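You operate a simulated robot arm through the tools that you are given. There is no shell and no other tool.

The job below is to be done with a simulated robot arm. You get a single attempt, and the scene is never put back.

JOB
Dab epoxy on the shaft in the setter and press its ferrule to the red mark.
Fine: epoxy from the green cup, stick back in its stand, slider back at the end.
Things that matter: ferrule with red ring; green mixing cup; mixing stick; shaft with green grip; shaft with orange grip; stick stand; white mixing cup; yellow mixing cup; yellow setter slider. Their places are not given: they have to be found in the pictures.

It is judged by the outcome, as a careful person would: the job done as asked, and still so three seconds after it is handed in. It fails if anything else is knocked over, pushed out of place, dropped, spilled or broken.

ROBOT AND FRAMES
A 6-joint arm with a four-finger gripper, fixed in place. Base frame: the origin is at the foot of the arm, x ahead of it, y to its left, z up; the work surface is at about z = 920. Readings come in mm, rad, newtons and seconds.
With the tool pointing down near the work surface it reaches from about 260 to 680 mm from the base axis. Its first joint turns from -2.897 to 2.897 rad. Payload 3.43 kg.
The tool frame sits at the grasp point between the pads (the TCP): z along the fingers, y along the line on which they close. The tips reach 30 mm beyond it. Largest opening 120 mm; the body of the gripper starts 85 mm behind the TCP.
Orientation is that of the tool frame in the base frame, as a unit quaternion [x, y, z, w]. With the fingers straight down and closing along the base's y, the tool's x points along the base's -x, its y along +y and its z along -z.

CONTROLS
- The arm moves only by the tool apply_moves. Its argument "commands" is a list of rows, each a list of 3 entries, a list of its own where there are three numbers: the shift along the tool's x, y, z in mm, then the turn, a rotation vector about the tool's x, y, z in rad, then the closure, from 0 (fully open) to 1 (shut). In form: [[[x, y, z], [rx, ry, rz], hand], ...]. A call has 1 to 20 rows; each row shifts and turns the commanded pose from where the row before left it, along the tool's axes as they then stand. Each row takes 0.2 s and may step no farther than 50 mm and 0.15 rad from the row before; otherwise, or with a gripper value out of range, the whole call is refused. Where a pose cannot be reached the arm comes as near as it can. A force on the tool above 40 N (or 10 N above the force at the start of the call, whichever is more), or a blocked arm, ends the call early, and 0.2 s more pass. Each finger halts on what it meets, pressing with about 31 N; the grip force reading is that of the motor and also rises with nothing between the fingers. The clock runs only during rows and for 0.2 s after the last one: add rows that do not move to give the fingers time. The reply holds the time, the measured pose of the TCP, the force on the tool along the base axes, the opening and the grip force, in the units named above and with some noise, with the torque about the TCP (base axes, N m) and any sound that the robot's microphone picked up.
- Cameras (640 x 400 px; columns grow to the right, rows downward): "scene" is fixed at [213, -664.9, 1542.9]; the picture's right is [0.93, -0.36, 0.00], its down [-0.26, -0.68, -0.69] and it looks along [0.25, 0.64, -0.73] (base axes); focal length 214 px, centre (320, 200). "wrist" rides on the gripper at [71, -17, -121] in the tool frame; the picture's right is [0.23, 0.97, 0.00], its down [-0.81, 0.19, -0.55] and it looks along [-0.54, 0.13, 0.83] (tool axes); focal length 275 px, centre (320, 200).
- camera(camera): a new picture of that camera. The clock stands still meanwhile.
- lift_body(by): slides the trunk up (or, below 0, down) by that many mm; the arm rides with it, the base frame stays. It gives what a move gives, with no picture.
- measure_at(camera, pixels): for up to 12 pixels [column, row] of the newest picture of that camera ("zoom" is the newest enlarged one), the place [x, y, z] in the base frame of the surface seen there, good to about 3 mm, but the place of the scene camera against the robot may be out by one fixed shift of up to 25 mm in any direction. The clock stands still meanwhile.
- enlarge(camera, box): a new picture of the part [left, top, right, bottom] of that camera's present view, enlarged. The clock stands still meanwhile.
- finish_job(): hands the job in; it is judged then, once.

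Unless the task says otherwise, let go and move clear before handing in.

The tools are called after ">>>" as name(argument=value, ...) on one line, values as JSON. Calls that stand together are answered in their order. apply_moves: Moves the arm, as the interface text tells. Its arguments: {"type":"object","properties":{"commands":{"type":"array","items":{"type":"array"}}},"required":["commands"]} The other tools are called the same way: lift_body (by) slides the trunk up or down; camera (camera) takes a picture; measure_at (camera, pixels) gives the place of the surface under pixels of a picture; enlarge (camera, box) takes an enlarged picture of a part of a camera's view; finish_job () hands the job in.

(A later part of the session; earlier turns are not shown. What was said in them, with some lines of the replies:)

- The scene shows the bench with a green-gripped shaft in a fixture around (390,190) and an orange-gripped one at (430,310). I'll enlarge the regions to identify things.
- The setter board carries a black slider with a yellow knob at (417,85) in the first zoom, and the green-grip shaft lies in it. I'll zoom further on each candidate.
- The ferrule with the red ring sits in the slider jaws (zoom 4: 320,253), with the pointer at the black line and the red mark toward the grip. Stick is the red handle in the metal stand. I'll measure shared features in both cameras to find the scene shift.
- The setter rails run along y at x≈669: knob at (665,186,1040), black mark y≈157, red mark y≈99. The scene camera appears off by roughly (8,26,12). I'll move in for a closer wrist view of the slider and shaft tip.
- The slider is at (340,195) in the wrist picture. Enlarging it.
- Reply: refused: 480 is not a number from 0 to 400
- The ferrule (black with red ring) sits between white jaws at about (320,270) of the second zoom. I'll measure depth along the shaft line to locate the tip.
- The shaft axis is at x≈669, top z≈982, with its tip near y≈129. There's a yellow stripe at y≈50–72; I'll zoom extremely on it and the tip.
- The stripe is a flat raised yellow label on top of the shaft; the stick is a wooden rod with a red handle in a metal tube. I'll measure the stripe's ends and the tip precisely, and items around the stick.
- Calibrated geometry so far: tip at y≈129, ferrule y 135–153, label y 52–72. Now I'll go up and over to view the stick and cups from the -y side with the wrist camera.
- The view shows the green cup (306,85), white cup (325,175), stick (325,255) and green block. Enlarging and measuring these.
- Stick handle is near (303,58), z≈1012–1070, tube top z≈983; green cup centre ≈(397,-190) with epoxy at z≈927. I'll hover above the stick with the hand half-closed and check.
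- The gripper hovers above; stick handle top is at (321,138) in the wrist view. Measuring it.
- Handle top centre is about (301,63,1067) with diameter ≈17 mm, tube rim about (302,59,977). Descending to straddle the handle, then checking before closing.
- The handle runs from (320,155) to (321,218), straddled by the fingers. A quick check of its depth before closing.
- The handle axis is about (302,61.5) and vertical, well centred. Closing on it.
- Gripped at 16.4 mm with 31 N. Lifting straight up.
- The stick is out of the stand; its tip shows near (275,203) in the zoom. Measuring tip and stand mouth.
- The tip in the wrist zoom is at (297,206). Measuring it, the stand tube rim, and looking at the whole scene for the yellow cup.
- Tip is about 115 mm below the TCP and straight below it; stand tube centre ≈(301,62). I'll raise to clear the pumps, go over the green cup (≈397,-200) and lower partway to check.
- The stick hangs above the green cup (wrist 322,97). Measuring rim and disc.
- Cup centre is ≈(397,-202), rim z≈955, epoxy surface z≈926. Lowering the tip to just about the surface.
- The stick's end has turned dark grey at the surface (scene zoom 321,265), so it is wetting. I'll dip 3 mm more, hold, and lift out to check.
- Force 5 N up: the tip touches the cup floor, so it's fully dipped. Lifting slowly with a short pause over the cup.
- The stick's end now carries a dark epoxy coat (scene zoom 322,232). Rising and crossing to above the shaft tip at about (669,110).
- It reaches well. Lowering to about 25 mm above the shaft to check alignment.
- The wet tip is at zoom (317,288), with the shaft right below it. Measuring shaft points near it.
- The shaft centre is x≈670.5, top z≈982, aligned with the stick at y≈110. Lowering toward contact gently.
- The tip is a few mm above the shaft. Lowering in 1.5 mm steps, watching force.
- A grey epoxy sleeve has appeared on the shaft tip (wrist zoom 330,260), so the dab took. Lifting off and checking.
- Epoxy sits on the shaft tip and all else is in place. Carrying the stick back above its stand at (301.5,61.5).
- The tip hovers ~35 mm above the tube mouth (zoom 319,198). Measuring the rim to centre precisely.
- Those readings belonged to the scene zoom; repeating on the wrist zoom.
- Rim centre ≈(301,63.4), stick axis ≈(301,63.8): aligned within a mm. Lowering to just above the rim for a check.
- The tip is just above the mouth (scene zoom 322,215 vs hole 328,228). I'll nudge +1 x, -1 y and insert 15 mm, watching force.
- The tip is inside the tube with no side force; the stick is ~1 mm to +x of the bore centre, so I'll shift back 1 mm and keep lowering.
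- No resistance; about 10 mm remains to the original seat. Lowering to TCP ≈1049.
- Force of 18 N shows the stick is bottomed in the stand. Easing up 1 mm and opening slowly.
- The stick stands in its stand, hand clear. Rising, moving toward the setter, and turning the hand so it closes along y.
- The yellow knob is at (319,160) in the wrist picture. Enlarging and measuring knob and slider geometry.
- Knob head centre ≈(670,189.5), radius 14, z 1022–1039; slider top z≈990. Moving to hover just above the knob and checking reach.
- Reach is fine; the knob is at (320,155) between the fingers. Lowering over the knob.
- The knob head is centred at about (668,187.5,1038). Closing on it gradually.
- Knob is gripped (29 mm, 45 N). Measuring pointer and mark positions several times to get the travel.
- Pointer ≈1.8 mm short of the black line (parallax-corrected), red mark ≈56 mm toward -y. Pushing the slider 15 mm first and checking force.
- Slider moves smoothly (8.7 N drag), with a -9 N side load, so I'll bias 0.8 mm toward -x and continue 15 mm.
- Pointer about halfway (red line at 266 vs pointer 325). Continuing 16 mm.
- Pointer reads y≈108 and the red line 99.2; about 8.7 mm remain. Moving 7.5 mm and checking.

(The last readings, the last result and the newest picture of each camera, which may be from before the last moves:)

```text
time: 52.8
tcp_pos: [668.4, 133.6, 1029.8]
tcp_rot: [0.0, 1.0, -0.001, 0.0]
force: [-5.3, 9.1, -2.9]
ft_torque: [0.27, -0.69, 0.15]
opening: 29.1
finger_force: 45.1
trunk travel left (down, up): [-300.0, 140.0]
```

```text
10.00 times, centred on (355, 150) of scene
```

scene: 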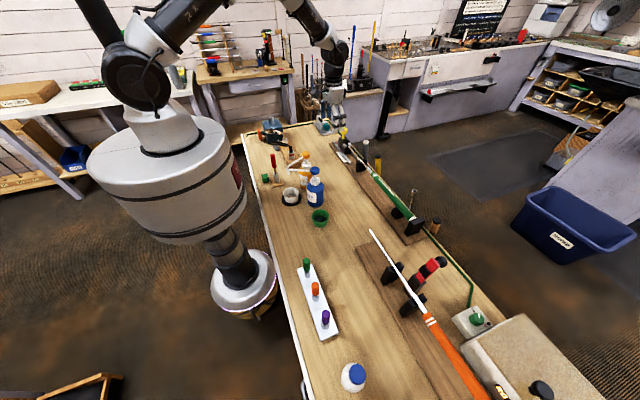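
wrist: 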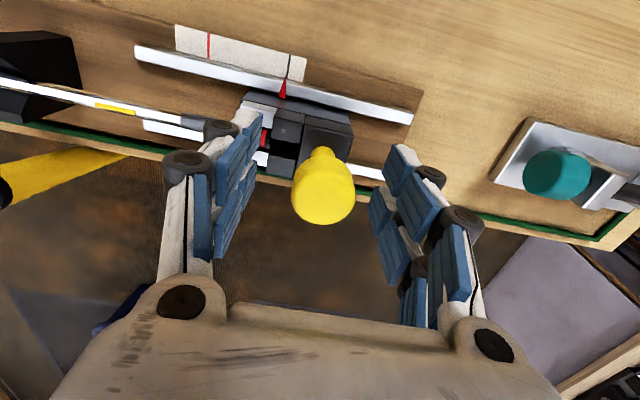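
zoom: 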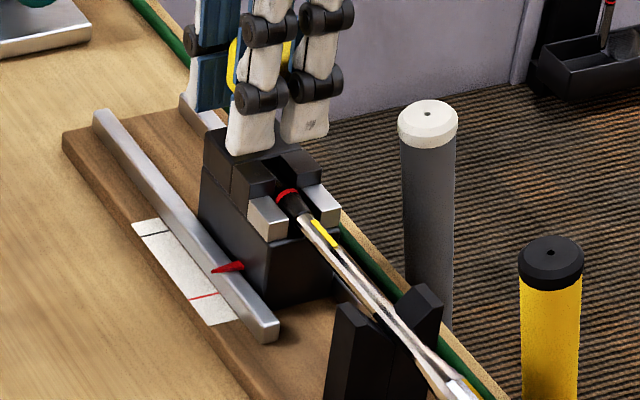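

The red line (493 at row 218) meets the pointer after the small parallax correction; readings give pointer ≈100.0 vs line ≈99.5. Nudging 0.5 mm more and holding a moment.

>>> apply_moves(commands=[[[0, -0.5, 0], [0, 0, 0], 1], [[0, 0, 0], [0, 0, 0], 1], [[0, 0, 0], [0, 0, 0], 1], [[0, 0, 0], [0, 0, 0], 1]])

>>> enlarge(camera="wrist", box=[230, 60, 270, 100])

>>> measure_at(camera="zoom", pixels=[[440, 40], [435, 70], [428, 110], [420, 150], [415, 180], [405, 230], [400, 260], [395, 300], [390, 330], [388, 350]])

>>> enlarge(camera="wrist", box=[100, 60, 340, 210])

```text
time: 53.8
tcp_pos: [669.7, 133.9, 1029.4]
tcp_rot: [-0.001, 1.0, 0.0, 0.0]
force: [-3.9, 0.8, -1.4]
ft_torque: [-0.29, 0.06, 0.06]
opening: 28.9
finger_force: 45.2
trunk travel left (down, up): [-300.0, 140.0]
```

```text
10.00 times, centred on (250, 80) of wrist
```

zoom: 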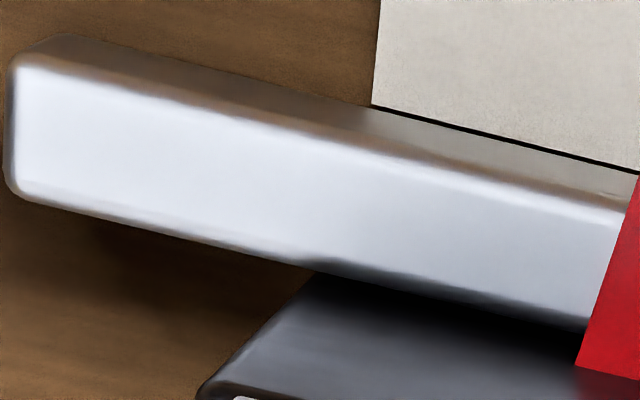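

```text
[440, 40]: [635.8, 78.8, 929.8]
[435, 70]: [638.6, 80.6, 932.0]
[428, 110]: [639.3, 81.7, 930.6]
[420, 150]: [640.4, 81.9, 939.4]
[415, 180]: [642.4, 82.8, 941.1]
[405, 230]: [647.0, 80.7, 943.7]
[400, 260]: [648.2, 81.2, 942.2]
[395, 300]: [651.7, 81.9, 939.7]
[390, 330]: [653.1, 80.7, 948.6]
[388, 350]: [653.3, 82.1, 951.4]
```

```text
2.67 times, centred on (220, 135) of wrist
```

zoom: 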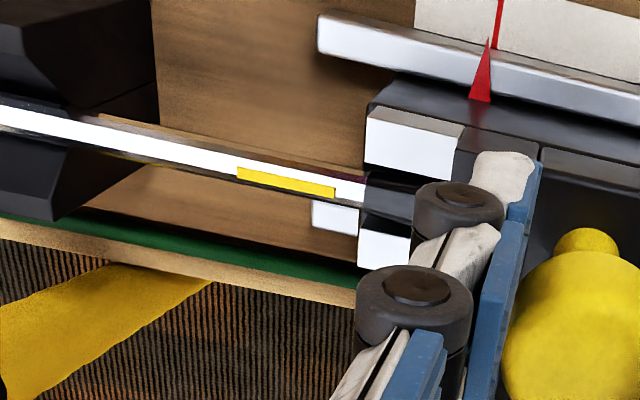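

Checking the pointer against the red line once more.

>>> enlarge(camera="wrist", box=[250, 30, 310, 90])

>>> measure_at(camera="zoom", pixels=[[383, 140], [375, 180], [370, 210], [365, 230], [358, 290], [352, 310], [348, 340], [340, 370], [355, 300], [345, 350]])

>>> enlarge(camera="scene", box=[342, 140, 362, 165])

>>> measure_at(camera="zoom", pixels=[[270, 230], [290, 225], [310, 222], [335, 220], [230, 295], [250, 290], [265, 285]])

```text
6.67 times, centred on (280, 60) of wrist
```

zoom: 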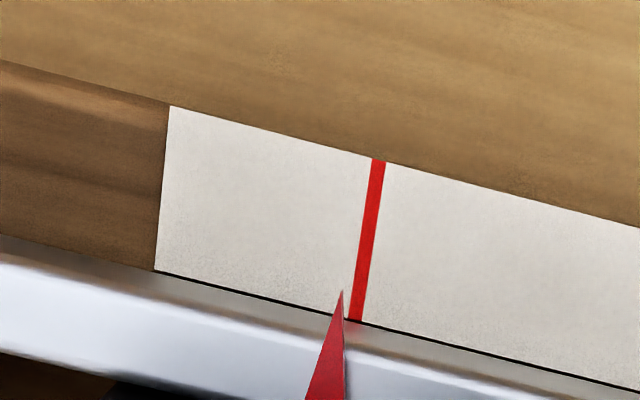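

```text
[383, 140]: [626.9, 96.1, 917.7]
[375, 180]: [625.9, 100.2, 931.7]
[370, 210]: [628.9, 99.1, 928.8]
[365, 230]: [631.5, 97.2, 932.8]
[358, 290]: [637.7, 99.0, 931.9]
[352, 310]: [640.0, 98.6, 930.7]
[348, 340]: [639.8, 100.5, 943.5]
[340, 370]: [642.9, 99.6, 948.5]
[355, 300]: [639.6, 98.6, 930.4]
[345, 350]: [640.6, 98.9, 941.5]
```

```text
16.00 times, centred on (352, 152) of scene
```

zoom: 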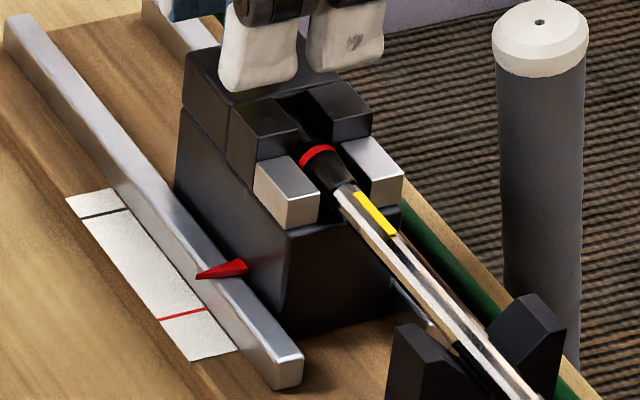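

```text
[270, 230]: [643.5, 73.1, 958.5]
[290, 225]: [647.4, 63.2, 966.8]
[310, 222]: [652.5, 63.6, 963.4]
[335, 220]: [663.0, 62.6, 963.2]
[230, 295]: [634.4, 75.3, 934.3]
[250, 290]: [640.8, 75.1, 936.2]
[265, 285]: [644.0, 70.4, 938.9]
```

Pointer and red line coincide within about 0.3 mm. Confirming quickly from the scene zoom readings of the pointer and red line.

>>> measure_at(camera="zoom", pixels=[[205, 275], [215, 272], [228, 269], [240, 266], [165, 318], [180, 315], [195, 311], [205, 309], [85, 216], [105, 213], [120, 210]])

```text
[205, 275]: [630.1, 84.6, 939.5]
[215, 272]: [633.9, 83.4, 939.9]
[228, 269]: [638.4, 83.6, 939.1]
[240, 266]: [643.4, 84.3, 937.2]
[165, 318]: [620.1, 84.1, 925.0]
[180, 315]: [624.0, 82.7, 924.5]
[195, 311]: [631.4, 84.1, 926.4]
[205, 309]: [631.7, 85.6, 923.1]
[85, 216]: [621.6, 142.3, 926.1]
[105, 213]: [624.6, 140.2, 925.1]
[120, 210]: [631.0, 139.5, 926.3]
```

Scene readings: pointer 84.0, red line 84.1 — aligned. Now easing the slider back +y 10 mm and checking that the ferrule stays.

>>> apply_moves(commands=[[[0, 2, 0], [0, 0, 0], 1], [[0, 2, 0], [0, 0, 0], 1], [[0, 3, 0], [0, 0, 0], 1], [[0, 3, 0], [0, 0, 0], 1], [[0, 0, 0], [0, 0, 0], 1]])

>>> enlarge(camera="scene", box=[342, 140, 362, 165])

>>> enlarge(camera="wrist", box=[100, 60, 340, 210])

```text
time: 55.0
tcp_pos: [669.6, 145.2, 1028.2]
tcp_rot: [0.0, 1.0, 0.0, 0.002]
force: [0.1, -0.1, 6.5]
ft_torque: [-0.01, 1.0, -0.14]
opening: 29.3
finger_force: 45.6
trunk travel left (down, up): [-300.0, 140.0]
```

```text
16.00 times, centred on (352, 152) of scene
```

zoom: 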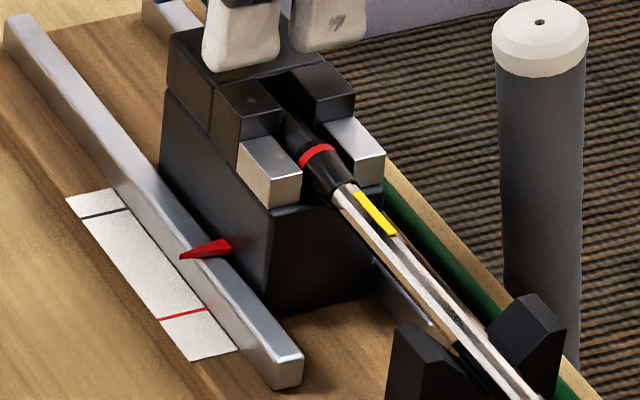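

```text
2.67 times, centred on (220, 135) of wrist
```

zoom: 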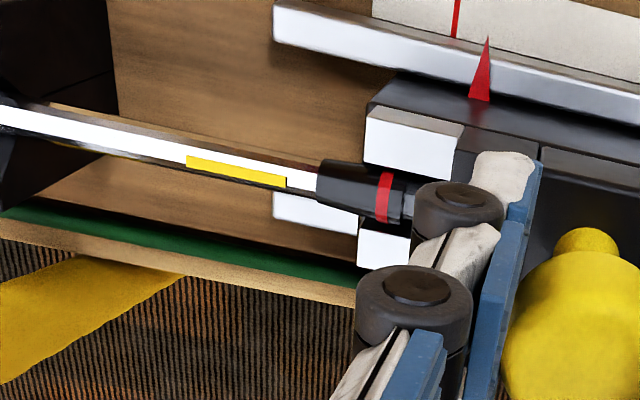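

The ferrule stays on the shaft (scene zoom red ring still at 318,155). Continuing back 40 mm.

>>> apply_moves(commands=[[[0, 4, 0], [0, 0, 0], 1], [[0, 4, 0], [0, 0, 0], 1], [[0, 4, 0], [0, 0, 0], 1], [[0, 4, 0], [0, 0, 0], 1], [[0, 4, 0], [0, 0, 0], 1], [[0, 4, 0], [0, 0, 0], 1], [[0, 4, 0], [0, 0, 0], 1], [[0, 4, 0], [0, 0, 0], 1], [[0, 4, 0], [0, 0, 0], 1], [[0, 4, 0], [0, 0, 0], 1], [[0, 0, 0], [0, 0, 0], 1]])

>>> enlarge(camera="wrist", box=[190, 30, 310, 110])

>>> enlarge(camera="scene", box=[335, 130, 365, 165])

```text
time: 57.4
tcp_pos: [669.3, 184.2, 1029.1]
tcp_rot: [0.0, 1.0, 0.0, 0.0]
force: [5.8, -1.1, 9.2]
ft_torque: [-0.09, 0.86, 0.07]
opening: 29.1
finger_force: 45.2
trunk travel left (down, up): [-300.0, 140.0]
```

```text
5.00 times, centred on (250, 70) of wrist
```

zoom: 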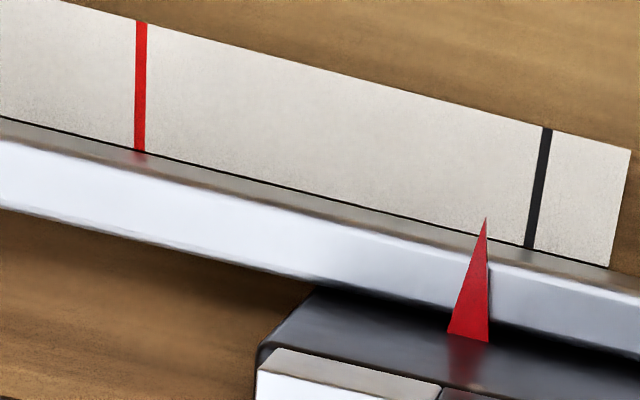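

```text
11.43 times, centred on (350, 148) of scene
```

zoom: 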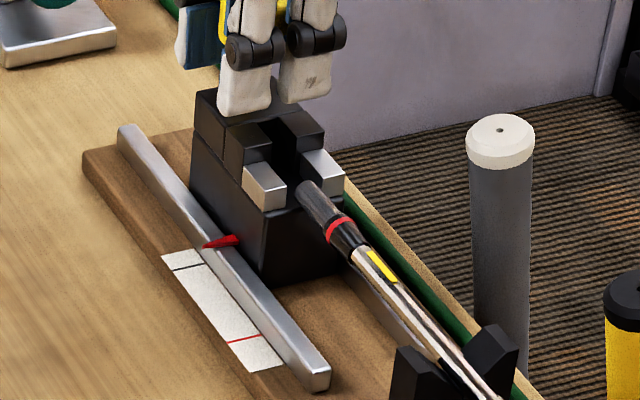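

Ferrule is seated, slider ~4–6 mm short of its starting end. Moving 4 mm, then probing for the end.

>>> apply_moves(commands=[[[0, 2, -0.4], [0, 0, 0], 1], [[0, 2, 0], [0, 0, 0], 1], [[0, 0, 0], [0, 0, 0], 1], [[0, 0, 0], [0, 0, 0], 1]])

>>> enlarge(camera="wrist", box=[190, 30, 310, 110])

```text
time: 58.4
tcp_pos: [668.5, 188.3, 1029.0]
tcp_rot: [0.0, 1.0, 0.0, 0.001]
force: [6.4, -0.7, 6.8]
ft_torque: [0.02, -0.28, -0.09]
opening: 29.1
finger_force: 45.2
trunk travel left (down, up): [-300.0, 140.0]
```

```text
5.00 times, centred on (250, 70) of wrist
```

zoom: 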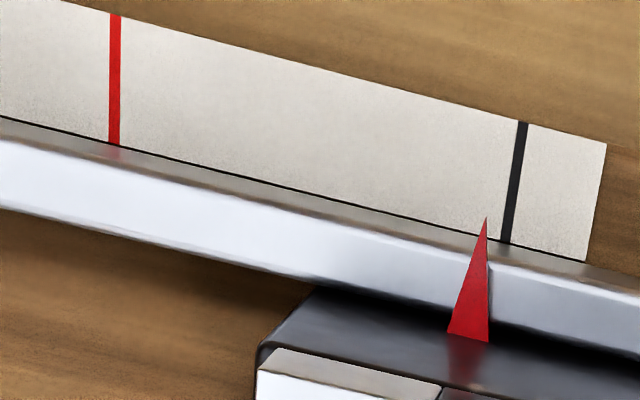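

Almost at the start; black line is 509 vs pointer's aligned position 494 (≈2 mm). Moving 2 mm more with force watch.

>>> apply_moves(commands=[[[0.4, 1, -0.4], [0, 0, 0], 1], [[0, 1, 0], [0, 0, 0], 1], [[0, 0, 0], [0, 0, 0], 1]])

>>> enlarge(camera="wrist", box=[190, 30, 310, 110])

```text
time: 59.2
tcp_pos: [669.6, 189.3, 1030.4]
tcp_rot: [0.0, 1.0, 0.0, 0.0]
force: [8.4, -0.7, -1.1]
ft_torque: [0.01, -1.33, -0.04]
opening: 29.3
finger_force: 45.1
trunk travel left (down, up): [-300.0, 140.0]
```

```text
5.00 times, centred on (250, 70) of wrist
```

zoom: 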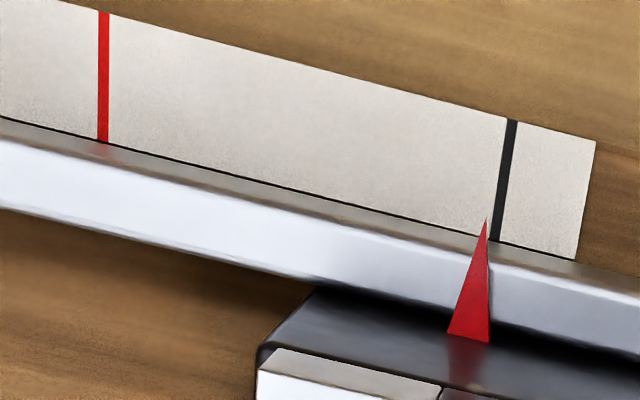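

Black line now 499 vs 494 aligned. Stepping gently on to align and feel for the end stop.

>>> apply_moves(commands=[[[-0.6, 0.5, 0], [0, 0, 0], 1], [[0, 0.5, 0], [0, 0, 0], 1], [[0, 0, 0], [0, 0, 0], 1]])

>>> enlarge(camera="wrist", box=[190, 30, 310, 110])

```text
time: 60.0
tcp_pos: [669.7, 189.5, 1030.0]
tcp_rot: [0.001, 1.0, 0.0, -0.001]
force: [6.3, -3.9, 2.0]
ft_torque: [-0.21, 0.52, 0.06]
opening: 29.0
finger_force: 44.7
trunk travel left (down, up): [-300.0, 140.0]
```

```text
5.00 times, centred on (250, 70) of wrist
```

zoom: 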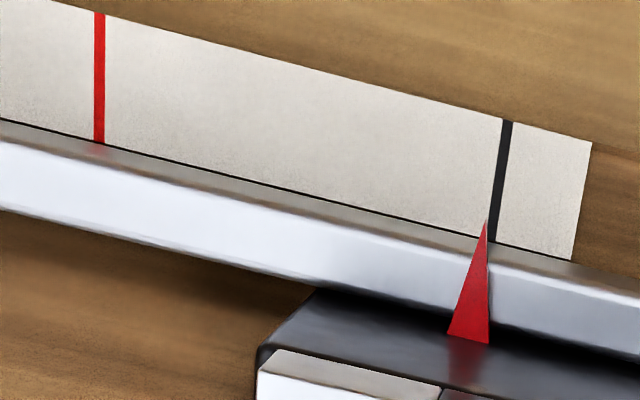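

The pointer is aligned with the black line and force y rises to -3.9 N, suggesting the end stop. One more mm to confirm.

>>> apply_moves(commands=[[[0, 0.5, 0], [0, 0, 0], 1], [[0, 0.5, 0], [0, 0, 0], 1], [[0, 0, 0], [0, 0, 0], 1]])

>>> enlarge(camera="wrist", box=[190, 30, 310, 110])

```text
time: 60.8
tcp_pos: [669.3, 189.4, 1029.4]
tcp_rot: [-0.001, 1.0, 0.0, -0.001]
force: [1.2, -12.4, 1.6]
ft_torque: [-0.24, 0.52, -0.01]
opening: 29.1
finger_force: 44.9
trunk travel left (down, up): [-300.0, 140.0]
```

```text
5.00 times, centred on (250, 70) of wrist
```

zoom: 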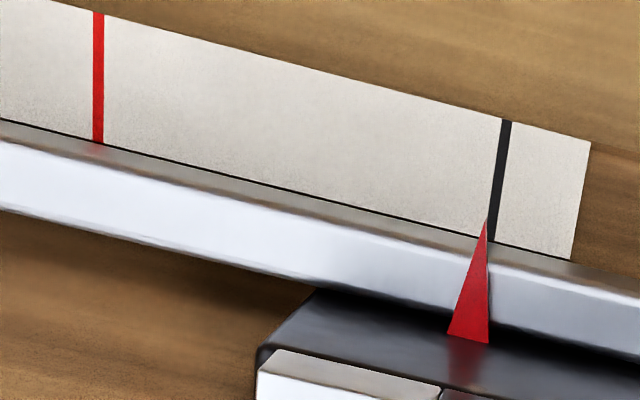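

12 N without motion: the slider is at its end stop, on the black line. Relaxing slightly and opening the fingers.

>>> apply_moves(commands=[[[0, -0.6, 0], [0, 0, 0], 1], [[0, 0, 0], [0, 0, 0], 0.72], [[0, 0, 0], [0, 0, 0], 0.65], [[0, 0, 0], [0, 0, 0], 0.55], [[0, 0, 0], [0, 0, 0], 0.4], [[0, 0, 0], [0, 0, 0], 0.4], [[0, 0, 0], [0, 0, 0], 0.4]])

>>> camera(camera="wrist")

>>> enlarge(camera="wrist", box=[190, 30, 310, 110])

```text
time: 62.4
tcp_pos: [668.6, 191.6, 1030.3]
tcp_rot: [0.0, 1.0, 0.0, 0.0]
force: [0.8, 0.6, 0.0]
ft_torque: [0.01, -0.02, -0.01]
opening: 71.9
finger_force: 0.0
trunk travel left (down, up): [-300.0, 140.0]
```

```text
taken
```

wrist: 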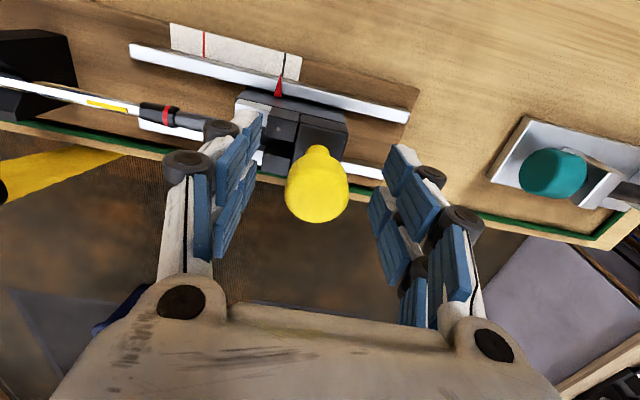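

```text
5.00 times, centred on (250, 70) of wrist
```

zoom: 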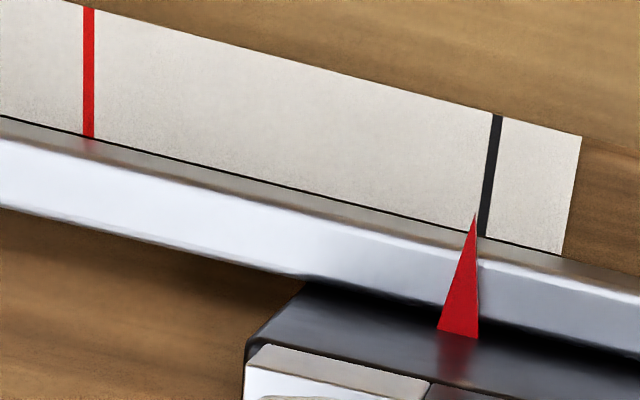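

Released; the pointer remains at the black line. Lifting straight up and backing away for a final check.

>>> apply_moves(commands=[[[0, 0, -20], [0, 0, 0], 0.4], [[0, 0, -30], [0, 0, 0], 0.4], [[0, 0, -40], [0, 0, 0], 0.4], [[0, 0, -40], [0, 0, 0], 0.4], [[30, -10, -30], [0, 0, 0], 0.4], [[40, -10, -20], [0, 0, 0], 0.4], [[40, -10, 0], [0, 0, 0], 0.4], [[0, 0, 0], [0, 0, 0], 0.4]])

>>> camera(camera="wrist")

>>> camera(camera="scene")

>>> enlarge(camera="scene", box=[240, 120, 400, 230])

>>> enlarge(camera="scene", box=[335, 120, 375, 170])

```text
time: 64.2
tcp_pos: [557.8, 163.0, 1208.9]
tcp_rot: [0.0, 1.0, 0.0, -0.001]
force: [0.0, 0.8, -0.3]
ft_torque: [-0.05, 0.02, 0.01]
opening: 71.9
finger_force: 0.0
trunk travel left (down, up): [-300.0, 140.0]
```

```text
taken
```

wrist: 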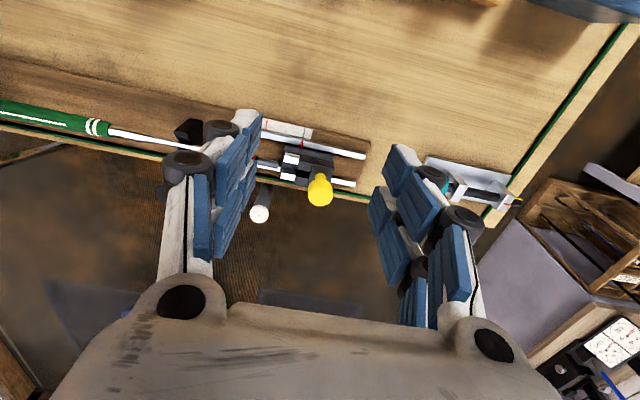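

```text
taken
```

scene: 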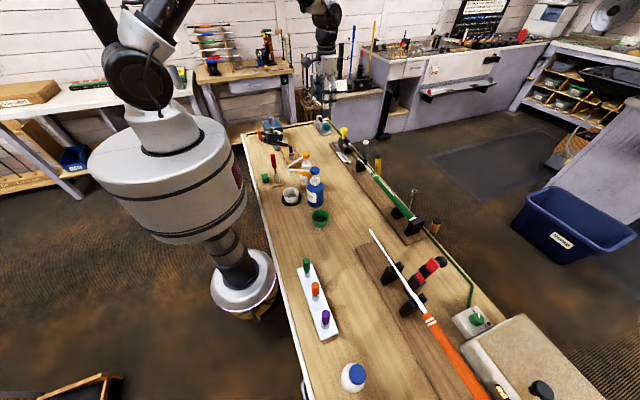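

```text
3.64 times, centred on (320, 175) of scene
```

zoom: 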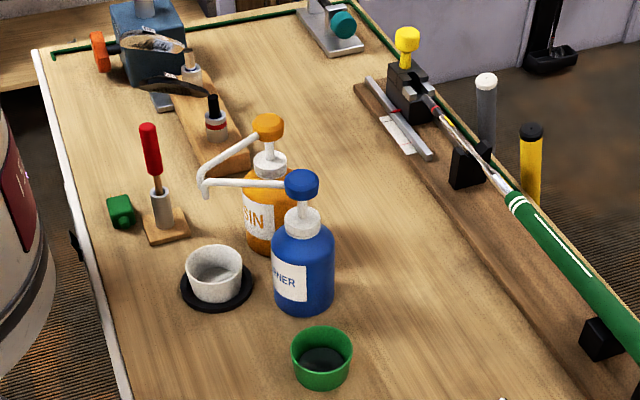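

```text
8.00 times, centred on (355, 145) of scene
```

zoom: 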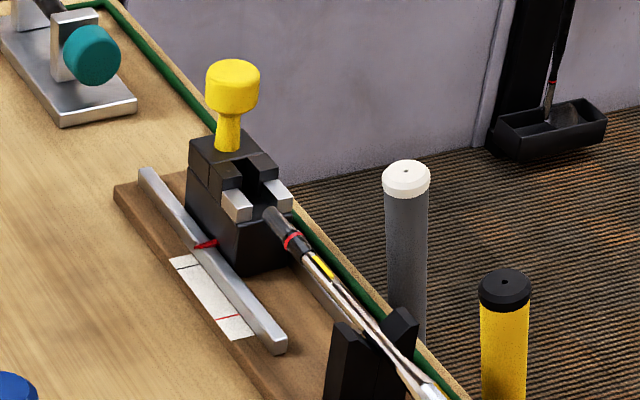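

All looks in place: ferrule with red ring on the shaft (zoom 290,240), slider at its end, stick in the stand. A last check that the shaft itself didn't shift.

>>> enlarge(camera="wrist", box=[180, 115, 320, 205])

>>> enlarge(camera="scene", box=[345, 145, 365, 165])

>>> measure_at(camera="zoom", pixels=[[243, 130], [290, 185], [310, 225], [330, 250], [335, 262], [360, 290], [370, 305], [215, 300], [170, 215]])

>>> enlarge(camera="scene", box=[320, 120, 440, 240])

```text
4.44 times, centred on (250, 160) of wrist
```

zoom: 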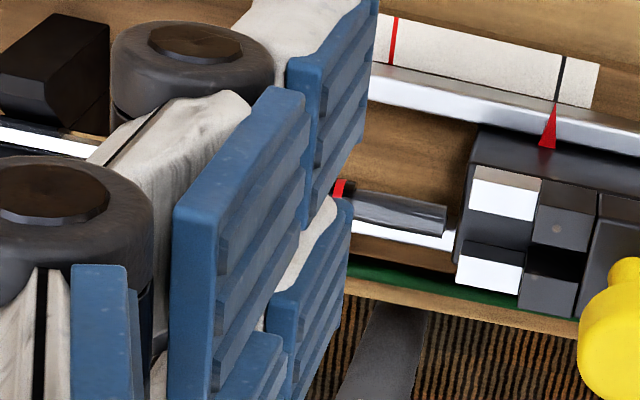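

```text
16.00 times, centred on (355, 155) of scene
```

zoom: 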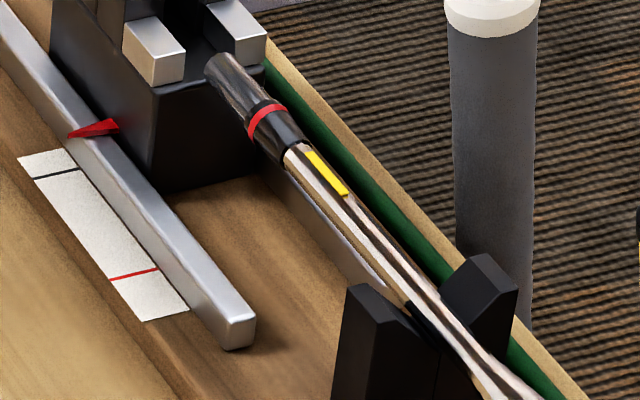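

```text
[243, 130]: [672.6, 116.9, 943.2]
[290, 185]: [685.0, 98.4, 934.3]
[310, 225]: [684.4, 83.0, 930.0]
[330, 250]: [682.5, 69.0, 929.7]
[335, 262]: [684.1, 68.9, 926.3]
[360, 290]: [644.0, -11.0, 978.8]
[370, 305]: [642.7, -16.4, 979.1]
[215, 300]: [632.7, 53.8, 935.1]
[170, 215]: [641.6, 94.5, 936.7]
```

```text
3.33 times, centred on (380, 180) of scene
```

zoom: 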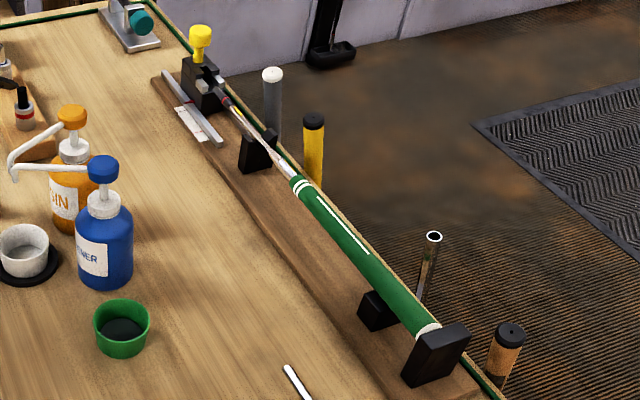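

The shaft still butts against its rear stop (425,330). The ferrule is seated just short of the yellow label, the slider pointer is on the black end line, the stick is back in its stand and the hand is clear. Handing in.

>>> finish_job()

```text
The job is handed in.
```

The job is done and handed in; I have not seen the judging result.

- **Epoxy:** I dipped the stick in the green cup and dabbed the tip of the green-grip shaft. A grey coat of epoxy showed on the tip afterwards.
- **Ferrule:** I pushed the slider until its pointer was on the red mark, within about 0.3 mm by both cameras. The ferrule stayed on the shaft when I drew the slider back.
- **Slider:** it is back against its end stop, with the pointer on the black line.
- **Stick:** it is standing in its stand again.

In the last pictures nothing was knocked over, moved or spilled, and the shaft was still against its rear stop. I never saw the yellow mixing cup in any picture, so I can't say where it is. The gripper was open and clear of everything when I handed in.
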